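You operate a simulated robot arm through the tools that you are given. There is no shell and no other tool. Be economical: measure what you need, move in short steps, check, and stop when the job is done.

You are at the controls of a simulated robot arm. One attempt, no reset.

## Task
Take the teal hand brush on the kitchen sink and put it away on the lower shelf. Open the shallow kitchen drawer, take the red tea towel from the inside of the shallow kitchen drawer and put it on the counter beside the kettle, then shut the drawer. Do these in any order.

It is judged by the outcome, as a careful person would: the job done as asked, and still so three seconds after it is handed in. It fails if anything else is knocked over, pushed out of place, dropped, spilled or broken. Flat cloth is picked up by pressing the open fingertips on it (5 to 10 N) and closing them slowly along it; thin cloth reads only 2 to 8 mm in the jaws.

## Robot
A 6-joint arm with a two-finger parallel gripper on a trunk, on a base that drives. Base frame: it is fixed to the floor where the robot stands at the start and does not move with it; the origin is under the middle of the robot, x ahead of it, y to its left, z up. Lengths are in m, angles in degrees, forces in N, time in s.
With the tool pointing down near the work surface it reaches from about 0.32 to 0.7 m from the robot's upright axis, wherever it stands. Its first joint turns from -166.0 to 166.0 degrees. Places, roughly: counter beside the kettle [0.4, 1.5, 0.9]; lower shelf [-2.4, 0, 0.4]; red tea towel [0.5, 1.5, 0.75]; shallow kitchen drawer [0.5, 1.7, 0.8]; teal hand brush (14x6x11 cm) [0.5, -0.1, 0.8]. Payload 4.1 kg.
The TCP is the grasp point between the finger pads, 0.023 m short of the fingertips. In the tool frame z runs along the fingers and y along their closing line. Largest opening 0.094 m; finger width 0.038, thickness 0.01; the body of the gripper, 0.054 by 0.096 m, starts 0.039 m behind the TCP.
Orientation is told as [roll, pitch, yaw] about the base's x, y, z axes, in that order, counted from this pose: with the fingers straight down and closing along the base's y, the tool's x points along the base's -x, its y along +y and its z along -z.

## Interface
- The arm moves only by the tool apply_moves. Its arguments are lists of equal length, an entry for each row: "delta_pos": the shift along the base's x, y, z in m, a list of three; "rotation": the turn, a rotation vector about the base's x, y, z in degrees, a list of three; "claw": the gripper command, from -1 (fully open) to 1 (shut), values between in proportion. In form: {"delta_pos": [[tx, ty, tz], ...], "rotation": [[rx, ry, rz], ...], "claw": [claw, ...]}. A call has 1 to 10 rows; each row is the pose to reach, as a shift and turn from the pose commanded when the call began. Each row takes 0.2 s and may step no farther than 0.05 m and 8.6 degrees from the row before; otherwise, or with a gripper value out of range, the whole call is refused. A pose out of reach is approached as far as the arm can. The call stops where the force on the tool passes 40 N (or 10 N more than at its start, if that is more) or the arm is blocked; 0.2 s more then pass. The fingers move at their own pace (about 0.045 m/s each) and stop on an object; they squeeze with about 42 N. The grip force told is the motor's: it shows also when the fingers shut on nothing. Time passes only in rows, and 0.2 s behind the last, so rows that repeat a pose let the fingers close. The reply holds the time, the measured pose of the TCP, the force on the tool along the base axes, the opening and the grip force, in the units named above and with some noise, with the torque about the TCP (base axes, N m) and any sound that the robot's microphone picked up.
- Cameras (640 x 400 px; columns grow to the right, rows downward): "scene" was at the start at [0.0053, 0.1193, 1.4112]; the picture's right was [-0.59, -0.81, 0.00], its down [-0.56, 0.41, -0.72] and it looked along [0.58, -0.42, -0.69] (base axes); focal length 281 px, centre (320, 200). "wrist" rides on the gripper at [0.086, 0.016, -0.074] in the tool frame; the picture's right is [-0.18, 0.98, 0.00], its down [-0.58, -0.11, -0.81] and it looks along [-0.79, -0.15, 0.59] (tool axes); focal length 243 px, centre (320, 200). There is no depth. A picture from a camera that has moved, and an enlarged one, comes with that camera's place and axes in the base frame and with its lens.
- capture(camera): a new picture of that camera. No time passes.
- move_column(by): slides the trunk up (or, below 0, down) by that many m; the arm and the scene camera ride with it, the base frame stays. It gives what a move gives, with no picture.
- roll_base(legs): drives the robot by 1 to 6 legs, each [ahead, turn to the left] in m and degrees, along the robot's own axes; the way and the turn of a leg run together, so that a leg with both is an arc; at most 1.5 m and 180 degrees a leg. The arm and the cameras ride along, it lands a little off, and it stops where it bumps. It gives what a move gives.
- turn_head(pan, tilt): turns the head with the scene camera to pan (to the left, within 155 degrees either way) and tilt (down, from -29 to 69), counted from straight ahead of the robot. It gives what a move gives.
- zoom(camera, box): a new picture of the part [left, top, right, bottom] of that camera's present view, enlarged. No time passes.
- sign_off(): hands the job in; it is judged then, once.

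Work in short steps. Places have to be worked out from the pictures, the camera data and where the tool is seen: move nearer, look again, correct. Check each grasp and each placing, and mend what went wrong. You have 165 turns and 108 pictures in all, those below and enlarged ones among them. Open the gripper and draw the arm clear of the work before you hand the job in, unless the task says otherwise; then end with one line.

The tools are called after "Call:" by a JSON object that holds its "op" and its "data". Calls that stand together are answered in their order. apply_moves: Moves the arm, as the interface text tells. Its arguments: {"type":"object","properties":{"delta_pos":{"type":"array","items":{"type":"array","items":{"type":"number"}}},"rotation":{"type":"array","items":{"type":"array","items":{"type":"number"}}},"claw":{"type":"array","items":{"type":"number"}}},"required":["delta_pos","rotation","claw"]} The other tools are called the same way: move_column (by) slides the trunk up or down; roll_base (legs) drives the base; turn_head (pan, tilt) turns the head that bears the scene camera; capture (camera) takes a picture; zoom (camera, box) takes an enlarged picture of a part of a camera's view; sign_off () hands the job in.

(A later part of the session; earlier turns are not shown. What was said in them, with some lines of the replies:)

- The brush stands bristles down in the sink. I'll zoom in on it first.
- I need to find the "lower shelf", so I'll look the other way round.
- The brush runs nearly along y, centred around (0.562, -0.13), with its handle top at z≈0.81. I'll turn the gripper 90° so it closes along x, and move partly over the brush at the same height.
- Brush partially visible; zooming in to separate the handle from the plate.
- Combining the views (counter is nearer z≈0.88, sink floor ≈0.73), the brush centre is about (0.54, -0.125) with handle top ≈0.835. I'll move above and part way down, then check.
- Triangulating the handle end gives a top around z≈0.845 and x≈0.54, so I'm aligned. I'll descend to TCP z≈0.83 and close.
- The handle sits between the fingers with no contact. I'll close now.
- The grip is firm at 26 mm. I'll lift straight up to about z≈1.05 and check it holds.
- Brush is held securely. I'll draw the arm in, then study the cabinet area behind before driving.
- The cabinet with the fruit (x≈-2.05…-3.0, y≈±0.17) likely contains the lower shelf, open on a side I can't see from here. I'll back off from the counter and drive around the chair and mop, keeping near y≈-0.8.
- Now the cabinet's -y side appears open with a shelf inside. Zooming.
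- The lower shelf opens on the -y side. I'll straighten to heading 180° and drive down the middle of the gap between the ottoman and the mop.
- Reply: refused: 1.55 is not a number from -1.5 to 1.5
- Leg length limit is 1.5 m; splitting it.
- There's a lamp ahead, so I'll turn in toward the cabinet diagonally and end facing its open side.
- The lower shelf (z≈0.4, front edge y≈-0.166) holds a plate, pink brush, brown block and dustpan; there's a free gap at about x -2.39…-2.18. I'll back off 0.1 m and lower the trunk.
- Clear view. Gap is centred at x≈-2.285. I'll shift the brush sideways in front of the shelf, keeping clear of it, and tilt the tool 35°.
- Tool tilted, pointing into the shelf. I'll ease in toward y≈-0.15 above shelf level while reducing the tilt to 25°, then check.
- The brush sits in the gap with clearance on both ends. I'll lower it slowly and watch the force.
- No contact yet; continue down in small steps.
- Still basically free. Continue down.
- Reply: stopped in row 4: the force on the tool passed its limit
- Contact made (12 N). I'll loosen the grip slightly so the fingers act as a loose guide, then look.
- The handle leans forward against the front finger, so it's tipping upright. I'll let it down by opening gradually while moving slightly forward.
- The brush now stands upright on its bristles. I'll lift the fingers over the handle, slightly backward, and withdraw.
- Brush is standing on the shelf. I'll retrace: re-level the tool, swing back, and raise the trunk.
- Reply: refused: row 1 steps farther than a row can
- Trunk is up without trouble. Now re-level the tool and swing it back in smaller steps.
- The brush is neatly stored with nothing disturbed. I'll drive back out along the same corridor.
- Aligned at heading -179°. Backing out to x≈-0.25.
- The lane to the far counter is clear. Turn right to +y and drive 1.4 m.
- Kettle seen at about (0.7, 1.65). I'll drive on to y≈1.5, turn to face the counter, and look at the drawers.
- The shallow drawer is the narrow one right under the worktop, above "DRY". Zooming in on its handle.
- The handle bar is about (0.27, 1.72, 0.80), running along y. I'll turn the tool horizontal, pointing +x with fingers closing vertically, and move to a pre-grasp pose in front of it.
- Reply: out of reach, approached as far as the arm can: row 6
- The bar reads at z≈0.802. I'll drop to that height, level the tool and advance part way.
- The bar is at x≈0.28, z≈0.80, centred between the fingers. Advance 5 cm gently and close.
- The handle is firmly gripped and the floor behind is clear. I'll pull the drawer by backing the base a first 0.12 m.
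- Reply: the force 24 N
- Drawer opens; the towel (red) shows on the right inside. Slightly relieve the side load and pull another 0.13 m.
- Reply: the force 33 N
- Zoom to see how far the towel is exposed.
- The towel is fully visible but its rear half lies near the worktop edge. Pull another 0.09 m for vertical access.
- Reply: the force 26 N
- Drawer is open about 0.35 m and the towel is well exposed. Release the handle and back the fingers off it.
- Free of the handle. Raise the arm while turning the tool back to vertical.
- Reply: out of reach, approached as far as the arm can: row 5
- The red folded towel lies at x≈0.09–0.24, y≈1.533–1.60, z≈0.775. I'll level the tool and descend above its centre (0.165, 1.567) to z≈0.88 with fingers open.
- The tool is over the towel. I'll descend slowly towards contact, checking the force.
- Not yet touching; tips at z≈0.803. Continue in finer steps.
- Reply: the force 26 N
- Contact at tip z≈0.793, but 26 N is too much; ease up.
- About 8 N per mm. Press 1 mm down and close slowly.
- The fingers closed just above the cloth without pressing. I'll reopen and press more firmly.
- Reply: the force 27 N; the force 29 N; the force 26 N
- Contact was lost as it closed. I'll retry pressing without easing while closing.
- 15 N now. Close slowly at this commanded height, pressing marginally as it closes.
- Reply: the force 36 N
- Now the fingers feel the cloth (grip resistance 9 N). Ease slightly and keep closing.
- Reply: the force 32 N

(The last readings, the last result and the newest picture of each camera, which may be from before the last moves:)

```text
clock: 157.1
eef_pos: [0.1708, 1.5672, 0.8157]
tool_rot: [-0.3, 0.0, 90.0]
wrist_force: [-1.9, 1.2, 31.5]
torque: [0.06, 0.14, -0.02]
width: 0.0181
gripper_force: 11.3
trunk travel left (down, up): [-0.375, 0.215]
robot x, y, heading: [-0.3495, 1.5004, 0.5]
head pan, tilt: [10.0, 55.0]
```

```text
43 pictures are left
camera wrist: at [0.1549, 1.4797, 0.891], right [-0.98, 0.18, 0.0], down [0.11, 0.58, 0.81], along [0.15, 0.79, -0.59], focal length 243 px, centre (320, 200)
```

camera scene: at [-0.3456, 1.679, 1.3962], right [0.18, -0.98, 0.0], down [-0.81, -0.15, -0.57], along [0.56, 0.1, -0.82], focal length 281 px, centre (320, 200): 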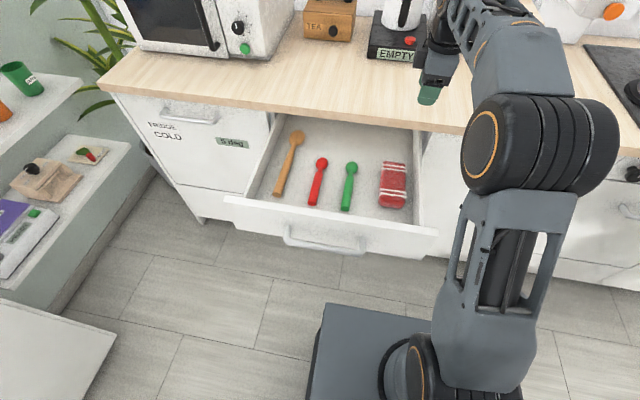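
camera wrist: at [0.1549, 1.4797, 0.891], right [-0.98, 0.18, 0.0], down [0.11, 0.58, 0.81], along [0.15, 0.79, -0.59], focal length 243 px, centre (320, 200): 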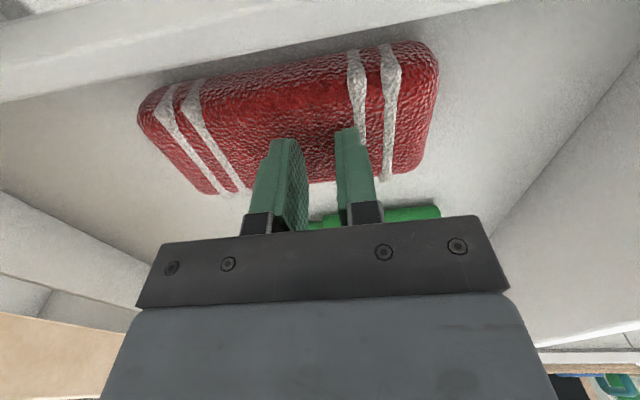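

The towel behaves as a firm folded block about 7 cm wide, so I'll grip it across its width instead. Lift and turn the gripper 90° so it closes along y.

Call:
{"op": "apply_moves", "data": {"delta_pos": [[0, 0, 0.03], [0, 0, 0.07], [0, 0, 0.1], [0, 0, 0.1], [0, 0, 0.1], [0, 0, 0.1], [0, 0, 0.1], [0, 0, 0.1], [0, 0, 0.1], [0, 0, 0.1]], "rotation": [[0, 0, 0], [0, 0, -8.5], [0, 0, -17], [0, 0, -25.5], [0, 0, -34], [0, 0, -42.5], [0, 0, -51], [0, 0, -59.5], [0, 0, -68], [0, 0, -76.5]], "claw": [0.3, -0.3, -1, -1, -1, -1, -1, -1, -1, -1]}}

Call:
{"op": "apply_moves", "data": {"delta_pos": [[-0.005, 0, 0], [-0.01, 0, 0]], "rotation": [[0, 0, -7], [0, 0, -13.5]], "claw": [-1, -1]}}

Call:
{"op": "capture", "data": {"camera": "wrist"}}

Call:
{"op": "zoom", "data": {"camera": "scene", "box": [280, 90, 480, 240]}}

```text
clock: 159.3
eef_pos: [0.1737, 1.5661, 0.9146]
tool_rot: [-0.1, 0.1, 13.3]
wrist_force: [-0.3, -0.6, 0.3]
torque: [-0.02, -0.01, -0.04]
width: 0.094
gripper_force: 0.1
trunk travel left (down, up): [-0.375, 0.215]
robot x, y, heading: [-0.3538, 1.499, 0.4]
head pan, tilt: [10.0, 55.0]
```

```text
clock: 159.9
eef_pos: [0.1639, 1.5671, 0.9162]
tool_rot: [-0.1, 0.0, -0.1]
wrist_force: [-0.7, -0.3, -0.7]
torque: [0.01, 0.0, -0.02]
width: 0.094
gripper_force: 0.1
trunk travel left (down, up): [-0.375, 0.215]
robot x, y, heading: [-0.3525, 1.4991, 0.5]
head pan, tilt: [10.0, 55.0]
```

```text
42 pictures are left
camera wrist: at [0.0766, 1.5827, 0.9897], right [0.19, 0.98, 0.0], down [0.58, -0.11, 0.81], along [0.79, -0.15, -0.59], focal length 243 px, centre (320, 200)
```

wrist: 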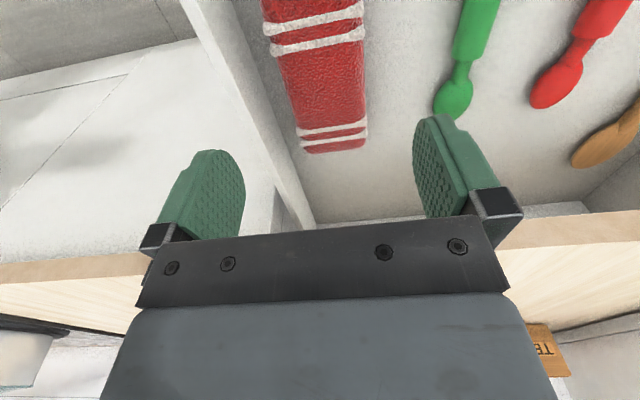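

```text
2.67 times, centred on (380, 165) of scene
camera zoom: at [-0.3456, 1.679, 1.3961], right [0.18, -0.98, 0.0], down [-0.81, -0.15, -0.57], along [0.56, 0.1, -0.82], focal length 750 px, centre (160, 293)
```

zoom: 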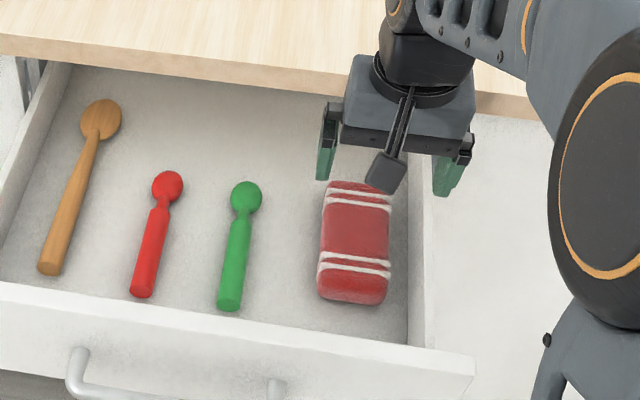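

Towel spans y≈1.53–1.60 and aligns with the gripper; the side wall is at y≈1.51. I'll centre at y=1.570 and descend carefully with fingers fully open.

Call:
{"op": "apply_moves", "data": {"delta_pos": [[0, 0.003, -0.03], [0, 0.003, -0.06], [0, 0.003, -0.08]], "rotation": [[0, 0, 0], [0, 0, 0], [0, 0, 0]], "claw": [-1, -1, -1]}}

Call:
{"op": "capture", "data": {"camera": "wrist"}}

Call:
{"op": "zoom", "data": {"camera": "scene", "box": [320, 110, 480, 230]}}

```text
clock: 160.7
eef_pos: [0.1611, 1.57, 0.8332]
tool_rot: [-0.1, 0.0, 0.1]
wrist_force: [0.6, -0.7, -0.6]
torque: [-0.01, 0.01, 0.04]
width: 0.0938
gripper_force: 0.1
trunk travel left (down, up): [-0.375, 0.215]
robot x, y, heading: [-0.3554, 1.4989, 0.6]
head pan, tilt: [10.0, 55.0]
```

```text
40 pictures are left
camera wrist: at [0.0762, 1.5862, 0.9077], right [0.18, 0.98, 0.0], down [0.58, -0.11, 0.81], along [0.79, -0.15, -0.59], focal length 243 px, centre (320, 200)
```

wrist: 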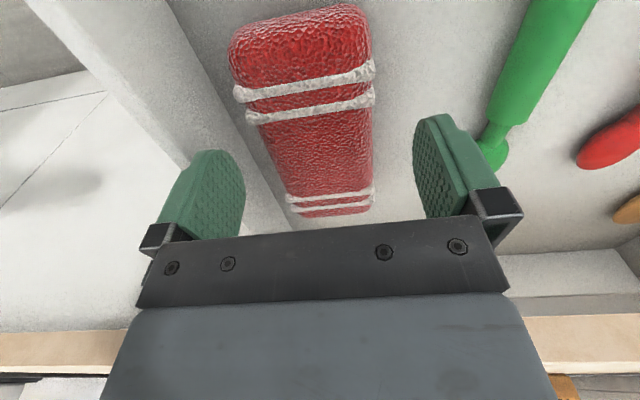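

```text
3.33 times, centred on (400, 170) of scene
camera zoom: at [-0.3455, 1.679, 1.3962], right [0.18, -0.98, 0.0], down [-0.81, -0.15, -0.57], along [0.56, 0.1, -0.82], focal length 938 px, centre (53, 300)
```

zoom: 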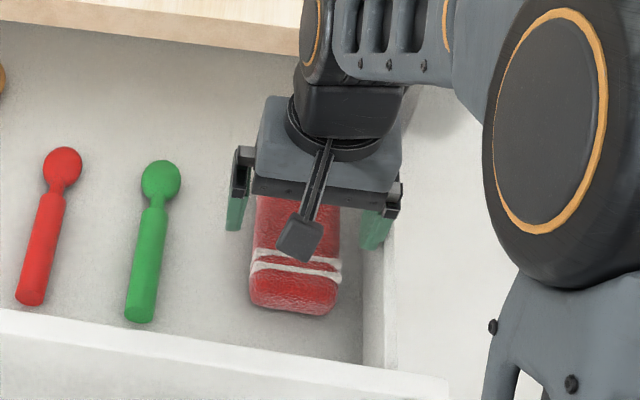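

The wall's inner face is at y≈1.507 with top z≈0.83, so the finger has a few mm clearance. Descend to TCP z≈0.803.

Call:
{"op": "apply_moves", "data": {"delta_pos": [[0.002, 0.001, -0.01], [0.003, 0.001, -0.018], [0.003, 0.001, -0.025], [0.003, 0.001, -0.031]], "rotation": [[0, 0, 0], [0, 0, 0], [0, 0, 0], [0, 0, 0]], "claw": [-1, -1, -1, -1]}}

Call:
{"op": "capture", "data": {"camera": "wrist"}}

```text
clock: 161.7
eef_pos: [0.1641, 1.5715, 0.8056]
tool_rot: [-0.1, 0.1, 0.1]
wrist_force: [-0.5, 0.3, 0.1]
torque: [-0.02, -0.02, 0.0]
width: 0.0938
gripper_force: 0.1
trunk travel left (down, up): [-0.375, 0.215]
robot x, y, heading: [-0.354, 1.499, 0.1]
head pan, tilt: [10.0, 55.0]
```

```text
38 pictures are left
camera wrist: at [0.0785, 1.5863, 0.8788], right [0.18, 0.98, 0.0], down [0.58, -0.11, 0.81], along [0.79, -0.15, -0.59], focal length 243 px, centre (320, 200)
```

wrist: 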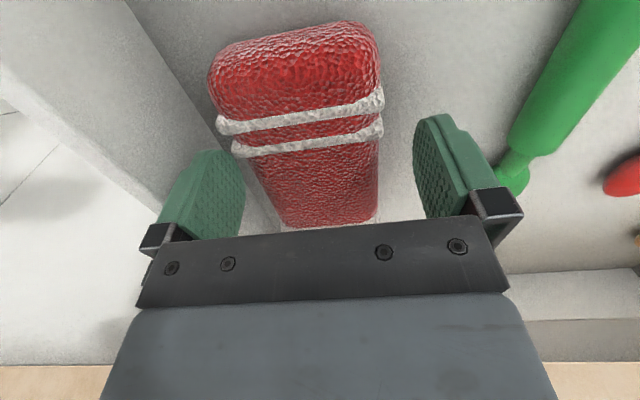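

Towel is between the fingers with no contact. A little lower, then close gradually.

Call:
{"op": "apply_moves", "data": {"delta_pos": [[0, 0, -0.004], [0, 0, -0.004], [0, 0, -0.004], [0, 0, -0.004], [0, 0, -0.004], [0, 0, -0.004], [0, 0, -0.004], [0, 0, -0.004]], "rotation": [[0, 0, 0], [0, 0, 0], [0, 0, 0], [0, 0, 0], [0, 0, 0], [0, 0, 0], [0, 0, 0], [0, 0, 0]], "claw": [-0.8, -0.6, -0.4, -0.2, 0, 0.3, 0.6, 1]}}

Call:
{"op": "capture", "data": {"camera": "wrist"}}

```text
clock: 163.5
eef_pos: [0.1646, 1.5692, 0.8012]
tool_rot: [-0.1, 0.1, 0.0]
wrist_force: [0.1, -0.3, -0.5]
torque: [0.02, 0.01, 0.03]
width: 0.0686
gripper_force: 41.8
trunk travel left (down, up): [-0.375, 0.215]
robot x, y, heading: [-0.3515, 1.5023, 0.4]
head pan, tilt: [10.0, 55.0]
```

```text
37 pictures are left
camera wrist: at [0.0782, 1.5862, 0.8756], right [0.18, 0.98, 0.0], down [0.58, -0.11, 0.81], along [0.79, -0.15, -0.59], focal length 243 px, centre (320, 200)
```

wrist: 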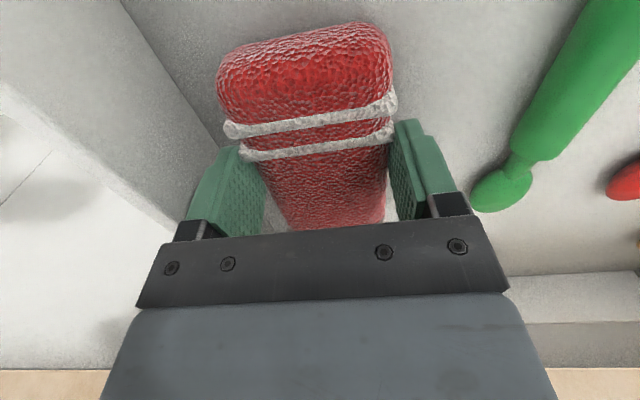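

Solid grip at 69 mm, 42 N. Lift straight up.

Call:
{"op": "apply_moves", "data": {"delta_pos": [[0, 0, 0.01], [0, 0, 0.03], [0, 0, 0.06], [0, 0, 0.1], [0, 0, 0.14], [0, 0, 0.18], [0, 0, 0.21]], "rotation": [[0, 0, 0], [0, 0, 0], [0, 0, 0], [0, 0, 0], [0, 0, 0], [0, 0, 0], [0, 0, 0]], "claw": [1, 1, 1, 1, 1, 1, 1]}}

Call:
{"op": "turn_head", "data": {"pan": 5, "tilt": 40}}

Call:
{"op": "capture", "data": {"camera": "scene"}}

Call:
{"op": "capture", "data": {"camera": "wrist"}}

```text
clock: 165.1
eef_pos: [0.1666, 1.5704, 1.0091]
tool_rot: [-0.1, 0.0, 0.0]
wrist_force: [0.5, -0.9, -0.8]
torque: [0.01, 0.02, 0.0]
width: 0.0689
gripper_force: 41.6
trunk travel left (down, up): [-0.375, 0.215]
robot x, y, heading: [-0.3521, 1.4998, 0.5]
head pan, tilt: [10.0, 55.0]
```

```text
clock: 165.9
eef_pos: [0.166, 1.5714, 1.0078]
tool_rot: [-0.1, 0.0, 0.0]
wrist_force: [0.5, -0.4, -0.4]
torque: [-0.01, 0.04, 0.02]
width: 0.069
gripper_force: 42.0
trunk travel left (down, up): [-0.375, 0.215]
robot x, y, heading: [-0.3508, 1.4994, 0.2]
head pan, tilt: [5.0, 40.0]
```

```text
36 pictures are left
camera scene: at [-0.3319, 1.674, 1.4168], right [0.1, -1.0, 0.0], down [-0.64, -0.06, -0.77], along [0.76, 0.07, -0.64], focal length 281 px, centre (320, 200)
```

scene: 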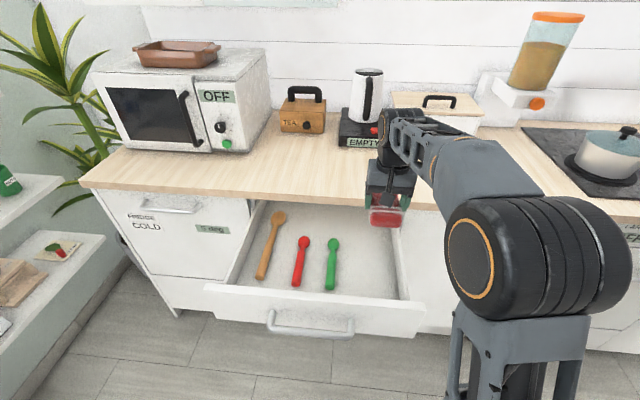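

```text
35 pictures are left
camera wrist: at [0.0807, 1.5863, 1.0822], right [0.18, 0.98, 0.0], down [0.58, -0.11, 0.81], along [0.79, -0.15, -0.59], focal length 243 px, centre (320, 200)
```

wrist: 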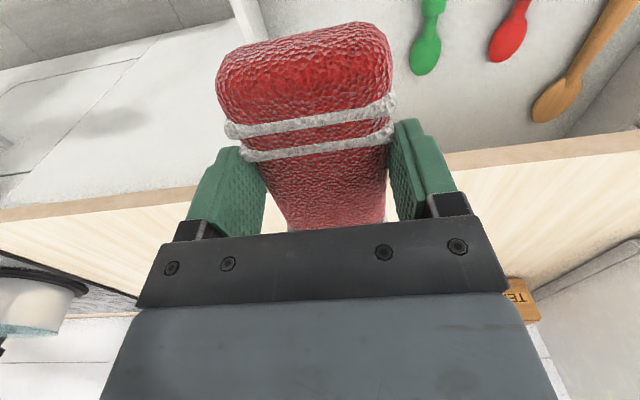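

Towel is held and the drawer contents are undisturbed. I'll edge the base forward 0.07 m for reach, then extend over the counter in front of the kettle.

Call:
{"op": "roll_base", "data": {"legs": [[0.07, 0]]}}

Call:
{"op": "apply_moves", "data": {"delta_pos": [[0.04, -0.005, 0.02], [0.08, -0.01, 0.03], [0.12, -0.02, 0.03], [0.15, -0.03, 0.03]], "rotation": [[0, 0, 0], [0, 0, 0], [0, 0, 0], [0, 0, 0]], "claw": [1, 1, 1, 1]}}

Call:
{"op": "capture", "data": {"camera": "scene"}}

```text
clock: 166.9
eef_pos: [0.237, 1.5713, 1.008]
tool_rot: [-0.1, 0.1, 0.0]
wrist_force: [-0.4, -0.3, -0.7]
torque: [-0.04, 0.0, 0.03]
width: 0.0688
gripper_force: 41.8
trunk travel left (down, up): [-0.375, 0.215]
robot x, y, heading: [-0.2862, 1.4989, 0.5]
head pan, tilt: [5.0, 40.0]
```

```text
clock: 167.9
eef_pos: [0.3718, 1.5391, 1.0281]
tool_rot: [0.0, 0.2, 0.0]
wrist_force: [0.0, 0.8, -0.5]
torque: [-0.01, 0.0, 0.03]
width: 0.0689
gripper_force: 42.3
out of reach, approached as far as the arm can: row 4
trunk travel left (down, up): [-0.375, 0.215]
robot x, y, heading: [-0.286, 1.4985, 0.6]
head pan, tilt: [5.0, 40.0]
```

```text
34 pictures are left
camera scene: at [-0.2625, 1.6745, 1.4169], right [0.09, -1.0, 0.0], down [-0.64, -0.06, -0.77], along [0.76, 0.07, -0.64], focal length 281 px, centre (320, 200)
```

scene: 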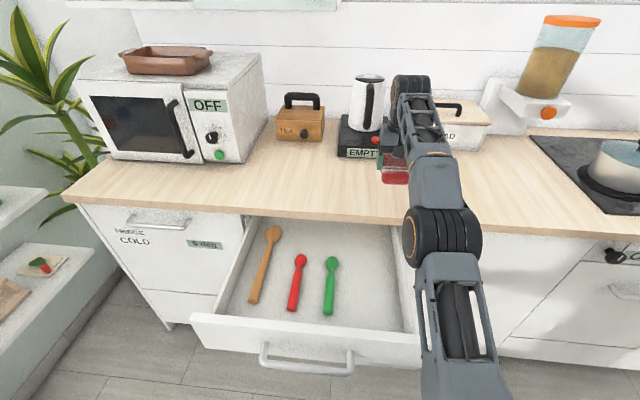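

Arm is at its reach limit at this height. Raising the trunk 0.15 m will let it reach further at counter level.

Call:
{"op": "move_column", "data": {"by": 0.15}}

Call:
{"op": "apply_moves", "data": {"delta_pos": [[0.0, 0, -0.04], [0.01, 0, -0.08], [0.02, 0, -0.12], [0.03, 0, -0.15], [0.04, 0, -0.16], [0.055, 0, -0.165]], "rotation": [[0, 0, 0], [0, 0, 0], [0, 0, 0], [0, 0, 0], [0, 0, 0], [0, 0, 0]], "claw": [1, 1, 1, 1, 1, 1]}}

Call:
{"op": "capture", "data": {"camera": "scene"}}

Call:
{"op": "capture", "data": {"camera": "wrist"}}

```text
clock: 169.7
eef_pos: [0.3724, 1.5385, 1.1777]
tool_rot: [-0.2, 0.1, 0.0]
wrist_force: [0.7, -0.8, -1.1]
torque: [0.01, 0.04, 0.0]
width: 0.0688
gripper_force: 41.6
trunk travel left (down, up): [-0.525, 0.065]
robot x, y, heading: [-0.2859, 1.4982, 0.4]
head pan, tilt: [5.0, 40.0]
```

```text
clock: 171.1
eef_pos: [0.4186, 1.5366, 1.0117]
tool_rot: [-0.1, 0.0, 0.0]
wrist_force: [-0.1, -0.3, -0.4]
torque: [0.0, 0.01, 0.02]
width: 0.0688
gripper_force: 42.0
out of reach, approached as far as the arm can: row 6
trunk travel left (down, up): [-0.525, 0.065]
robot x, y, heading: [-0.2852, 1.5, 0.5]
head pan, tilt: [5.0, 40.0]
```

```text
33 pictures are left
camera scene: at [-0.2625, 1.6745, 1.5669], right [0.09, -1.0, 0.0], down [-0.64, -0.06, -0.77], along [0.76, 0.07, -0.64], focal length 281 px, centre (320, 200)
```

scene: 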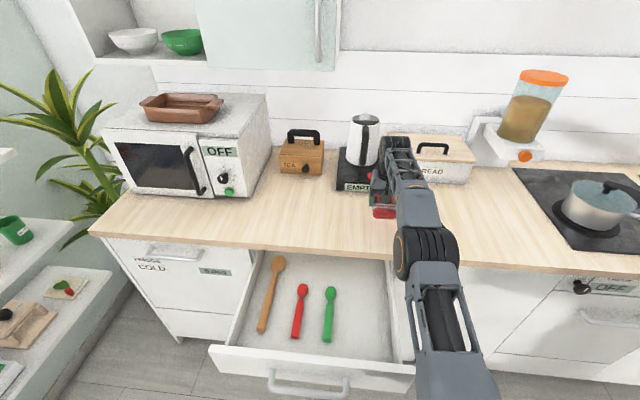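

```text
32 pictures are left
camera wrist: at [0.332, 1.5538, 1.0859], right [0.18, 0.98, 0.0], down [0.58, -0.11, 0.81], along [0.79, -0.15, -0.59], focal length 243 px, centre (320, 200)
```

wrist: 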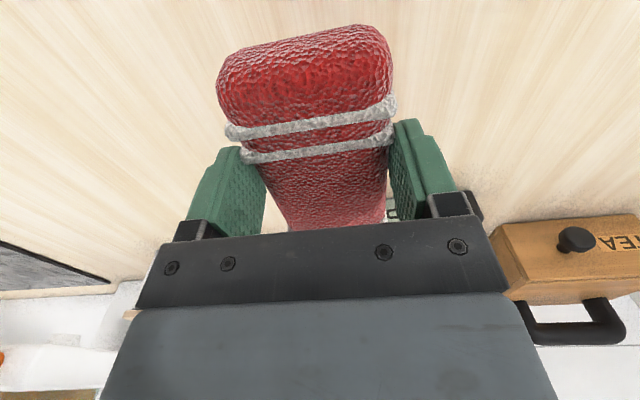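

The towel is over bare counter at (0.42, 1.54) just in front of the kettle. Lower it gently.

Call:
{"op": "apply_moves", "data": {"delta_pos": [[0, 0, -0.03], [0, 0, -0.05], [0, 0, -0.06], [0, 0, -0.067]], "rotation": [[0, 0, 0], [0, 0, 0], [0, 0, 0], [0, 0, 0]], "claw": [1, 1, 1, 1]}}

Call:
{"op": "zoom", "data": {"camera": "scene", "box": [300, 140, 460, 260]}}

```text
clock: 172.1
eef_pos: [0.4204, 1.5369, 0.9443]
tool_rot: [-0.1, 0.1, -0.1]
wrist_force: [-0.2, 0.2, -1.4]
torque: [0.03, 0.01, 0.0]
width: 0.0687
gripper_force: 42.2
trunk travel left (down, up): [-0.525, 0.065]
robot x, y, heading: [-0.283, 1.5001, 0.5]
head pan, tilt: [5.0, 40.0]
```

```text
3.33 times, centred on (380, 200) of scene
camera zoom: at [-0.2618, 1.6746, 1.5668], right [0.09, -1.0, 0.0], down [-0.64, -0.06, -0.77], along [0.76, 0.07, -0.64], focal length 938 px, centre (120, 200)
```

zoom: 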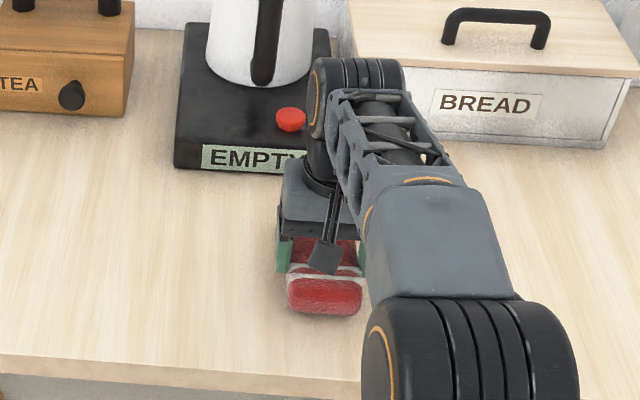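

Call:
{"op": "apply_moves", "data": {"delta_pos": [[0, 0, -0.004], [0, 0, -0.008], [0, 0, -0.011]], "rotation": [[0, 0, 0], [0, 0, 0], [0, 0, 0]], "claw": [1, 1, 1]}}

```text
clock: 172.8
eef_pos: [0.4186, 1.5393, 0.94]
tool_rot: [-0.1, -0.5, -0.1]
wrist_force: [2.0, 3.2, 33.1]
torque: [0.14, 1.14, -0.09]
width: 0.069
gripper_force: 42.2
trunk travel left (down, up): [-0.525, 0.065]
robot x, y, heading: [-0.2851, 1.4976, 0.5]
head pan, tilt: [5.0, 40.0]
```

Resting on the counter (33 N). Ease up slightly, then open.

Call:
{"op": "apply_moves", "data": {"delta_pos": [[0, 0, 0.004], [0, 0, 0.004], [0, 0, 0.004], [0, 0, 0.004], [0, 0, 0.004]], "rotation": [[0, 0, 0], [0, 0, 0], [0, 0, 0], [0, 0, 0], [0, 0, 0]], "claw": [1, 0.2, -0.4, -0.9, -1]}}

Call:
{"op": "apply_moves", "data": {"delta_pos": [[0, 0, 0.02], [0, 0, 0.05], [0, 0, 0.09], [0, 0, 0.13]], "rotation": [[0, 0, 0], [0, 0, 0], [0, 0, 0], [0, 0, 0]], "claw": [-1, -1, -1, -1]}}

Call:
{"op": "capture", "data": {"camera": "wrist"}}

Call:
{"op": "zoom", "data": {"camera": "scene", "box": [300, 140, 460, 260]}}

```text
clock: 174.1
eef_pos: [0.4194, 1.5379, 0.9373]
tool_rot: [0.0, 0.2, 0.0]
wrist_force: [0.2, -0.1, 0.8]
torque: [-0.01, 0.0, -0.01]
width: 0.0941
gripper_force: 0.1
trunk travel left (down, up): [-0.525, 0.065]
robot x, y, heading: [-0.2815, 1.5011, 0.1]
head pan, tilt: [5.0, 40.0]
```

```text
clock: 175.1
eef_pos: [0.4102, 1.5372, 1.0665]
tool_rot: [0.0, 0.1, 0.1]
wrist_force: [0.8, -0.8, 0.3]
torque: [-0.05, 0.01, 0.02]
width: 0.0942
gripper_force: 0.0
out of reach, approached as far as the arm can: row 4
trunk travel left (down, up): [-0.525, 0.065]
robot x, y, heading: [-0.2839, 1.4991, 0.3]
head pan, tilt: [5.0, 40.0]
```

```text
30 pictures are left
camera wrist: at [0.3239, 1.5529, 1.1411], right [0.18, 0.98, 0.0], down [0.58, -0.11, 0.8], along [0.79, -0.15, -0.59], focal length 243 px, centre (320, 200)
```

wrist: 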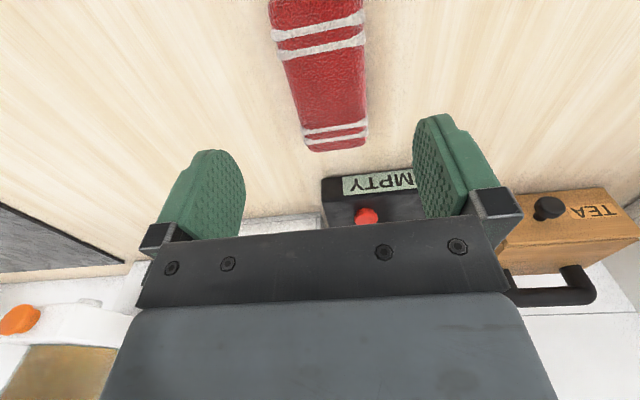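

```text
3.33 times, centred on (380, 200) of scene
camera zoom: at [-0.2615, 1.6746, 1.5668], right [0.1, -1.0, 0.0], down [-0.64, -0.06, -0.77], along [0.76, 0.07, -0.64], focal length 938 px, centre (120, 200)
```

zoom: 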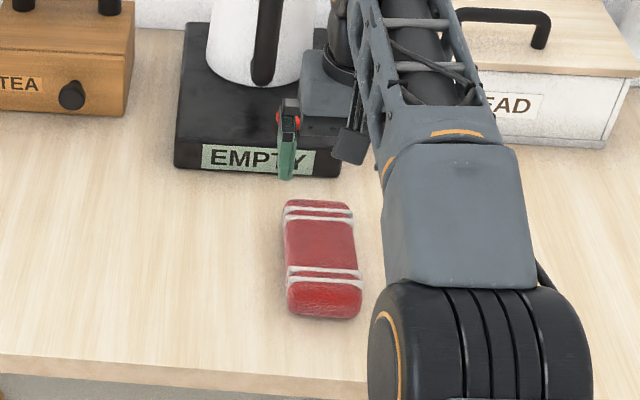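

Towel is neatly placed next to the kettle. Now retract, back off, and lower the trunk to shut the drawer.

Call:
{"op": "apply_moves", "data": {"delta_pos": [[-0.04, 0, 0.0], [-0.08, 0, 0.0], [-0.12, 0, 0.0], [-0.16, 0, 0.0], [-0.2, 0, 0.0], [-0.24, -0.0, 0.0], [-0.27, -0.0, 0.0]], "rotation": [[0, 0, 0], [0, 0, 0], [0, 0, 8], [0, 0, 16], [0, 0, 24], [0, 0, 32], [0, 0, 40]], "claw": [-1, -1, -1, -1, -0.5, 0, 0]}}

Call:
{"op": "roll_base", "data": {"legs": [[-0.46, 0]]}}

Call:
{"op": "move_column", "data": {"by": -0.15}}

Call:
{"op": "capture", "data": {"camera": "scene"}}

```text
clock: 176.7
eef_pos: [0.1382, 1.5363, 1.0648]
tool_rot: [-0.1, 0.0, 40.1]
wrist_force: [0.3, -0.4, 0.2]
torque: [-0.01, -0.01, -0.02]
width: 0.0472
gripper_force: 0.1
trunk travel left (down, up): [-0.525, 0.065]
robot x, y, heading: [-0.2876, 1.502, 0.5]
head pan, tilt: [5.0, 40.0]
```

```text
clock: 179.4
eef_pos: [-0.3183, 1.534, 1.0651]
tool_rot: [-0.2, 0.0, 40.2]
wrist_force: [-0.2, 0.1, 0.0]
torque: [0.01, 0.02, 0.01]
width: 0.047
gripper_force: 0.1
trunk travel left (down, up): [-0.525, 0.065]
robot x, y, heading: [-0.7414, 1.4975, 0.8]
head pan, tilt: [5.0, 40.0]
```

```text
clock: 181.2
eef_pos: [-0.3176, 1.5333, 0.9145]
tool_rot: [-0.1, 0.2, 40.2]
wrist_force: [-0.2, 0.8, -0.4]
torque: [0.01, -0.02, -0.03]
width: 0.047
gripper_force: 0.0
trunk travel left (down, up): [-0.375, 0.215]
robot x, y, heading: [-0.7412, 1.4904, 0.7]
head pan, tilt: [5.0, 40.0]
```

```text
28 pictures are left
camera scene: at [-0.719, 1.6702, 1.4169], right [0.1, -1.0, 0.0], down [-0.64, -0.06, -0.77], along [0.76, 0.08, -0.64], focal length 281 px, centre (320, 200)
```

scene: 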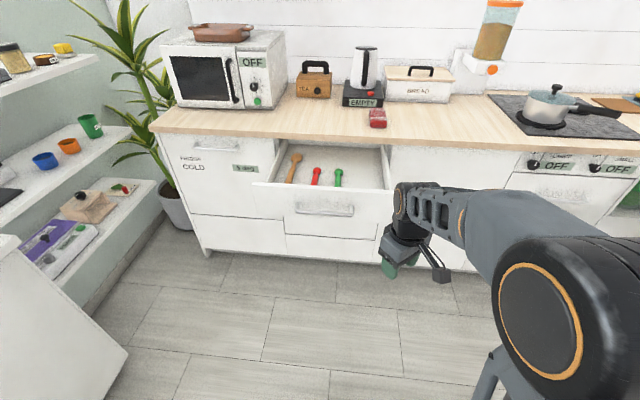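

Towel sits by the kettle. Turn the tool for the handle: yaw to 90° first while moving in front of the drawer.

Call:
{"op": "apply_moves", "data": {"delta_pos": [[0.025, 0.03, 0], [0.05, 0.06, 0], [0.075, 0.09, 0], [0.1, 0.12, 0], [0.125, 0.15, 0], [0.145, 0.187, 0]], "rotation": [[0, 0, 8.3], [0, 0, 16.6], [0, 0, 24.9], [0, 0, 33.2], [0, 0, 41.5], [0, 0, 49.8]], "claw": [0, 0, 0, 0, 0, 0]}}

Call:
{"op": "apply_moves", "data": {"delta_pos": [[0, 0, -0.01], [0, 0, -0.02], [0, 0, -0.03], [0, 0, -0.04], [0, 0, -0.05], [0, 0, -0.06], [0, 0, -0.07], [0, 0, -0.08], [0, 0, -0.09], [0, 0, -0.1]], "rotation": [[0, -8.5, 0], [0, -17, 0], [0, -25.5, 0], [0, -34, 0], [0, -42.5, 0], [0, -51, 0], [0, -59.5, 0], [0, -68, 0], [0, -76.5, 0], [0, -85, 0]], "claw": [0, 0, 0, 0, 0, 0, 0, 0, 0, 0]}}

Call:
{"op": "apply_moves", "data": {"delta_pos": [[0, 0, -0.011]], "rotation": [[0, -4.5, 0]], "claw": [0]}}

Call:
{"op": "capture", "data": {"camera": "wrist"}}

Call:
{"op": "capture", "data": {"camera": "scene"}}

```text
clock: 182.6
eef_pos: [-0.1715, 1.721, 0.9134]
tool_rot: [0.0, 0.1, 90.1]
wrist_force: [0.7, -1.1, -0.2]
torque: [0.02, -0.04, -0.03]
width: 0.0471
gripper_force: 0.0
trunk travel left (down, up): [-0.375, 0.215]
robot x, y, heading: [-0.7415, 1.493, 0.8]
head pan, tilt: [5.0, 40.0]
```

```text
clock: 184.8
eef_pos: [-0.175, 1.7206, 0.8144]
tool_rot: [-85.2, -0.2, 90.0]
wrist_force: [-0.1, 0.0, -0.4]
torque: [-0.04, 0.03, 0.0]
width: 0.0468
gripper_force: 0.1
trunk travel left (down, up): [-0.375, 0.215]
robot x, y, heading: [-0.7408, 1.4955, 0.7]
head pan, tilt: [5.0, 40.0]
```

```text
clock: 185.2
eef_pos: [-0.1738, 1.7214, 0.8046]
tool_rot: [-89.6, 0.1, 90.0]
wrist_force: [-0.1, 0.5, 0.8]
torque: [-0.05, 0.0, 0.03]
width: 0.0472
gripper_force: 0.1
trunk travel left (down, up): [-0.375, 0.215]
robot x, y, heading: [-0.7408, 1.4956, 0.6]
head pan, tilt: [5.0, 40.0]
```

```text
27 pictures are left
camera wrist: at [-0.2486, 1.6335, 0.7881], right [-0.01, 0.18, -0.98], down [-0.81, 0.58, 0.11], along [0.59, 0.79, 0.14], focal length 243 px, centre (320, 200)
```

wrist: 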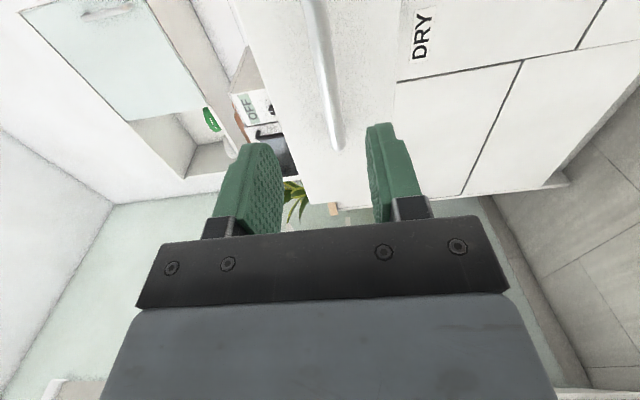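

```text
26 pictures are left
camera scene: at [-0.7192, 1.6702, 1.4169], right [0.1, -1.0, 0.0], down [-0.64, -0.06, -0.77], along [0.76, 0.08, -0.64], focal length 281 px, centre (320, 200)
```

scene: 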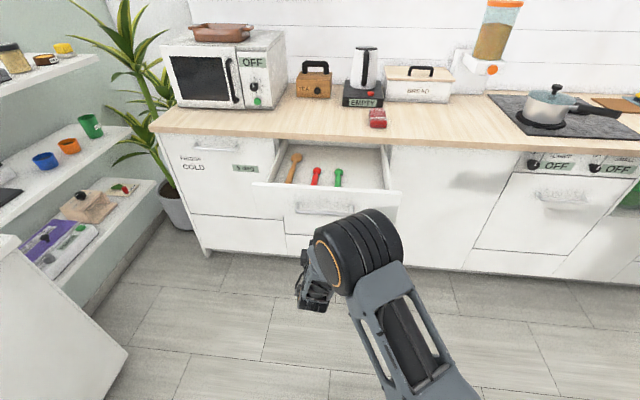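

Bar is at about x≈-0.05, z≈0.80. Advance and grip it.

Call:
{"op": "apply_moves", "data": {"delta_pos": [[0.04, 0, -0.002], [0.075, 0, -0.003], [0.1, 0, -0.003], [0.115, 0, -0.003], [0.115, 0, -0.003], [0.115, 0, -0.003], [0.115, 0, -0.003]], "rotation": [[0, 0, 0], [0, 0, 0], [0, 0, 0], [0, 0, 0], [0, 0, 0], [0, 0, 0], [0, 0, 0]], "claw": [0, 0, 0, 0, 0.5, 1, 1]}}

Call:
{"op": "capture", "data": {"camera": "wrist"}}

```text
clock: 186.8
eef_pos: [-0.0582, 1.7199, 0.8007]
tool_rot: [-89.4, 0.0, 89.9]
wrist_force: [-0.1, -0.7, -4.1]
torque: [0.2, 0.02, 0.29]
width: 0.0157
gripper_force: 44.7
trunk travel left (down, up): [-0.375, 0.215]
robot x, y, heading: [-0.74, 1.4953, 0.7]
head pan, tilt: [5.0, 40.0]
```

```text
25 pictures are left
camera wrist: at [-0.1331, 1.6331, 0.7845], right [-0.01, 0.18, -0.98], down [-0.8, 0.58, 0.12], along [0.59, 0.79, 0.14], focal length 243 px, centre (320, 200)
```

wrist: 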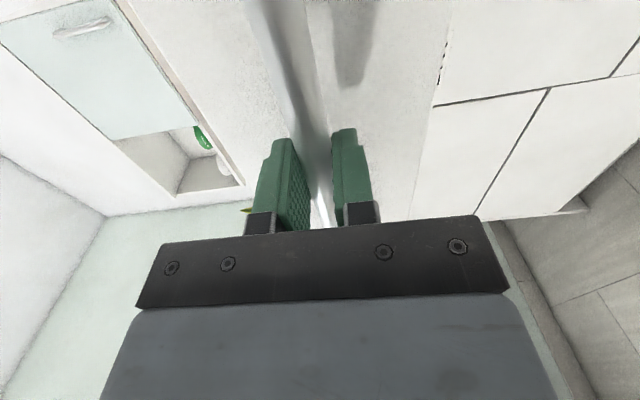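

Handle gripped. Push the drawer in by driving forward 0.2 m first.

Call:
{"op": "roll_base", "data": {"legs": [[0.2, 0]]}}

```text
clock: 188.4
eef_pos: [0.1442, 1.7194, 0.8013]
tool_rot: [-89.4, -0.2, 89.6]
wrist_force: [-0.6, -38.0, -10.6]
torque: [-0.83, 0.08, -0.29]
width: 0.0159
gripper_force: 45.3
trunk travel left (down, up): [-0.375, 0.215]
robot x, y, heading: [-0.5367, 1.497, 0.4]
head pan, tilt: [5.0, 40.0]
```

Relieve the side load (-38 N) by shifting the hand a few mm in -y.

Call:
{"op": "apply_moves", "data": {"delta_pos": [[0, -0.004, 0.001], [0, -0.006, 0.001]], "rotation": [[0, 0, 0], [0, 0, 0]], "claw": [1, 1]}}

Call:
{"op": "roll_base", "data": {"legs": [[0.1, 0]]}}

```text
clock: 189.0
eef_pos: [0.1437, 1.7192, 0.7998]
tool_rot: [-89.4, 0.1, 90.0]
wrist_force: [1.0, 13.2, -4.0]
torque: [0.45, 0.09, -0.76]
width: 0.0157
gripper_force: 44.6
trunk travel left (down, up): [-0.375, 0.215]
robot x, y, heading: [-0.539, 1.4985, 0.9]
head pan, tilt: [5.0, 40.0]
```

```text
clock: 190.1
eef_pos: [0.2448, 1.7174, 0.8008]
tool_rot: [-89.5, 0.2, 89.7]
wrist_force: [-1.6, 25.5, -5.6]
torque: [0.54, 0.01, 0.59]
width: 0.0158
gripper_force: 44.6
trunk travel left (down, up): [-0.375, 0.215]
robot x, y, heading: [-0.4378, 1.4969, 0.7]
head pan, tilt: [5.0, 40.0]
```

About 3 cm left; finish the push with the arm in small steps until it stops.

Call:
{"op": "apply_moves", "data": {"delta_pos": [[0.008, 0.002, 0], [0.016, 0.002, 0], [0.024, 0.002, 0], [0.03, 0.002, 0], [0.034, 0.002, 0]], "rotation": [[0, 0, 0], [0, 0, 0], [0, 0, 0], [0, 0, 0], [0, 0, 0]], "claw": [1, 1, 1, 1, 1]}}

Call:
{"op": "turn_head", "data": {"pan": 10, "tilt": 45}}

Call:
{"op": "zoom", "data": {"camera": "scene", "box": [240, 120, 480, 270]}}

```text
clock: 191.4
eef_pos: [0.2739, 1.7185, 0.8001]
tool_rot: [-89.3, 0.0, 89.7]
wrist_force: [-18.3, -4.9, 6.0]
torque: [-0.06, -0.08, 0.33]
width: 0.0157
gripper_force: 44.6
trunk travel left (down, up): [-0.375, 0.215]
robot x, y, heading: [-0.4381, 1.4973, 1.1]
head pan, tilt: [5.0, 40.0]
stopped in row 5: the force on the tool passed its limit (the readings are from after the stop); the commanded pose is now the measured one
```

```text
clock: 192.1
eef_pos: [0.2737, 1.7188, 0.7995]
tool_rot: [-89.3, 0.0, 89.8]
wrist_force: [-22.2, -5.6, 7.2]
torque: [-0.09, -0.06, -0.41]
width: 0.0158
gripper_force: 45.0
trunk travel left (down, up): [-0.375, 0.215]
robot x, y, heading: [-0.4396, 1.4986, 0.6]
head pan, tilt: [10.0, 45.0]
```

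```text
2.67 times, centred on (360, 195) of scene
camera zoom: at [-0.4245, 1.6797, 1.4098], right [0.18, -0.98, 0.0], down [-0.69, -0.13, -0.71], along [0.7, 0.13, -0.71], focal length 750 px, centre (213, 213)
```

zoom: 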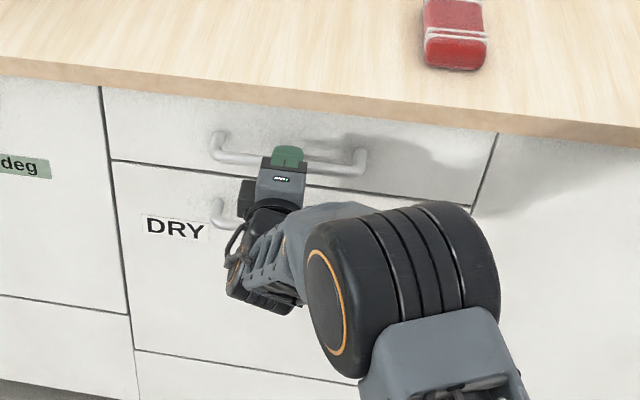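

The drawer is fully shut, at the same handle position as at the start. Release the handle and retreat straight back.

Call:
{"op": "apply_moves", "data": {"delta_pos": [[0, 0, 0], [0, 0, 0], [0, 0, 0], [-0.02, 0, 0], [-0.05, 0, 0], [-0.09, 0, 0], [-0.12, 0, 0]], "rotation": [[0, 0, 0], [0, 0, 0], [0, 0, 0], [0, 0, 0], [0, 0, 0], [0, 0, 0], [0, 0, 0]], "claw": [0.3, 0, -0.2, -0.2, -0.2, -0.2, -0.2]}}

Call:
{"op": "roll_base", "data": {"legs": [[-0.25, 0]]}}

Call:
{"op": "capture", "data": {"camera": "scene"}}

```text
clock: 193.7
eef_pos: [0.1532, 1.72, 0.7985]
tool_rot: [-89.2, 0.0, 89.7]
wrist_force: [0.1, 0.0, -0.5]
torque: [-0.01, 0.0, -0.03]
width: 0.0562
gripper_force: 0.1
trunk travel left (down, up): [-0.375, 0.215]
robot x, y, heading: [-0.4381, 1.4996, 0.6]
head pan, tilt: [10.0, 45.0]
```

```text
clock: 195.5
eef_pos: [-0.0933, 1.7196, 0.7985]
tool_rot: [-89.0, 0.0, 89.8]
wrist_force: [0.3, 0.3, -0.4]
torque: [0.01, -0.03, 0.04]
width: 0.0566
gripper_force: 0.0
trunk travel left (down, up): [-0.375, 0.215]
robot x, y, heading: [-0.6859, 1.4953, 1.3]
head pan, tilt: [10.0, 45.0]
```

```text
23 pictures are left
camera scene: at [-0.6678, 1.6773, 1.4096], right [0.19, -0.98, 0.0], down [-0.69, -0.13, -0.71], along [0.69, 0.13, -0.71], focal length 281 px, centre (320, 200)
```

scene: 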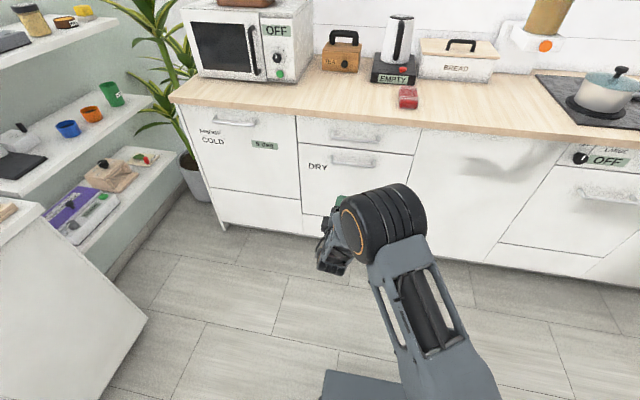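

The drawer is shut, the towel is by the kettle, the brush is on the lower shelf, and the arm is clear. I'll open the gripper fully and hand in.

Call:
{"op": "apply_moves", "data": {"delta_pos": [[0, 0, 0], [0, 0, 0], [0, 0, 0]], "rotation": [[0, 0, 0], [0, 0, 0], [0, 0, 0]], "claw": [-1, -1, -1]}}

Call:
{"op": "sign_off", "data": {}}

```text
clock: 196.3
eef_pos: [-0.094, 1.7181, 0.7981]
tool_rot: [-89.1, 0.1, 89.9]
wrist_force: [0.0, -0.3, -0.1]
torque: [-0.01, -0.03, 0.02]
width: 0.0939
gripper_force: 0.1
trunk travel left (down, up): [-0.375, 0.215]
robot x, y, heading: [-0.6845, 1.4954, 1.0]
head pan, tilt: [10.0, 45.0]
```

```text
The job is handed in.
```

The teal hand brush is standing on the lower shelf, the red tea towel is on the counter beside the kettle, and the shallow drawer is shut; I saw nothing else knocked over or moved.
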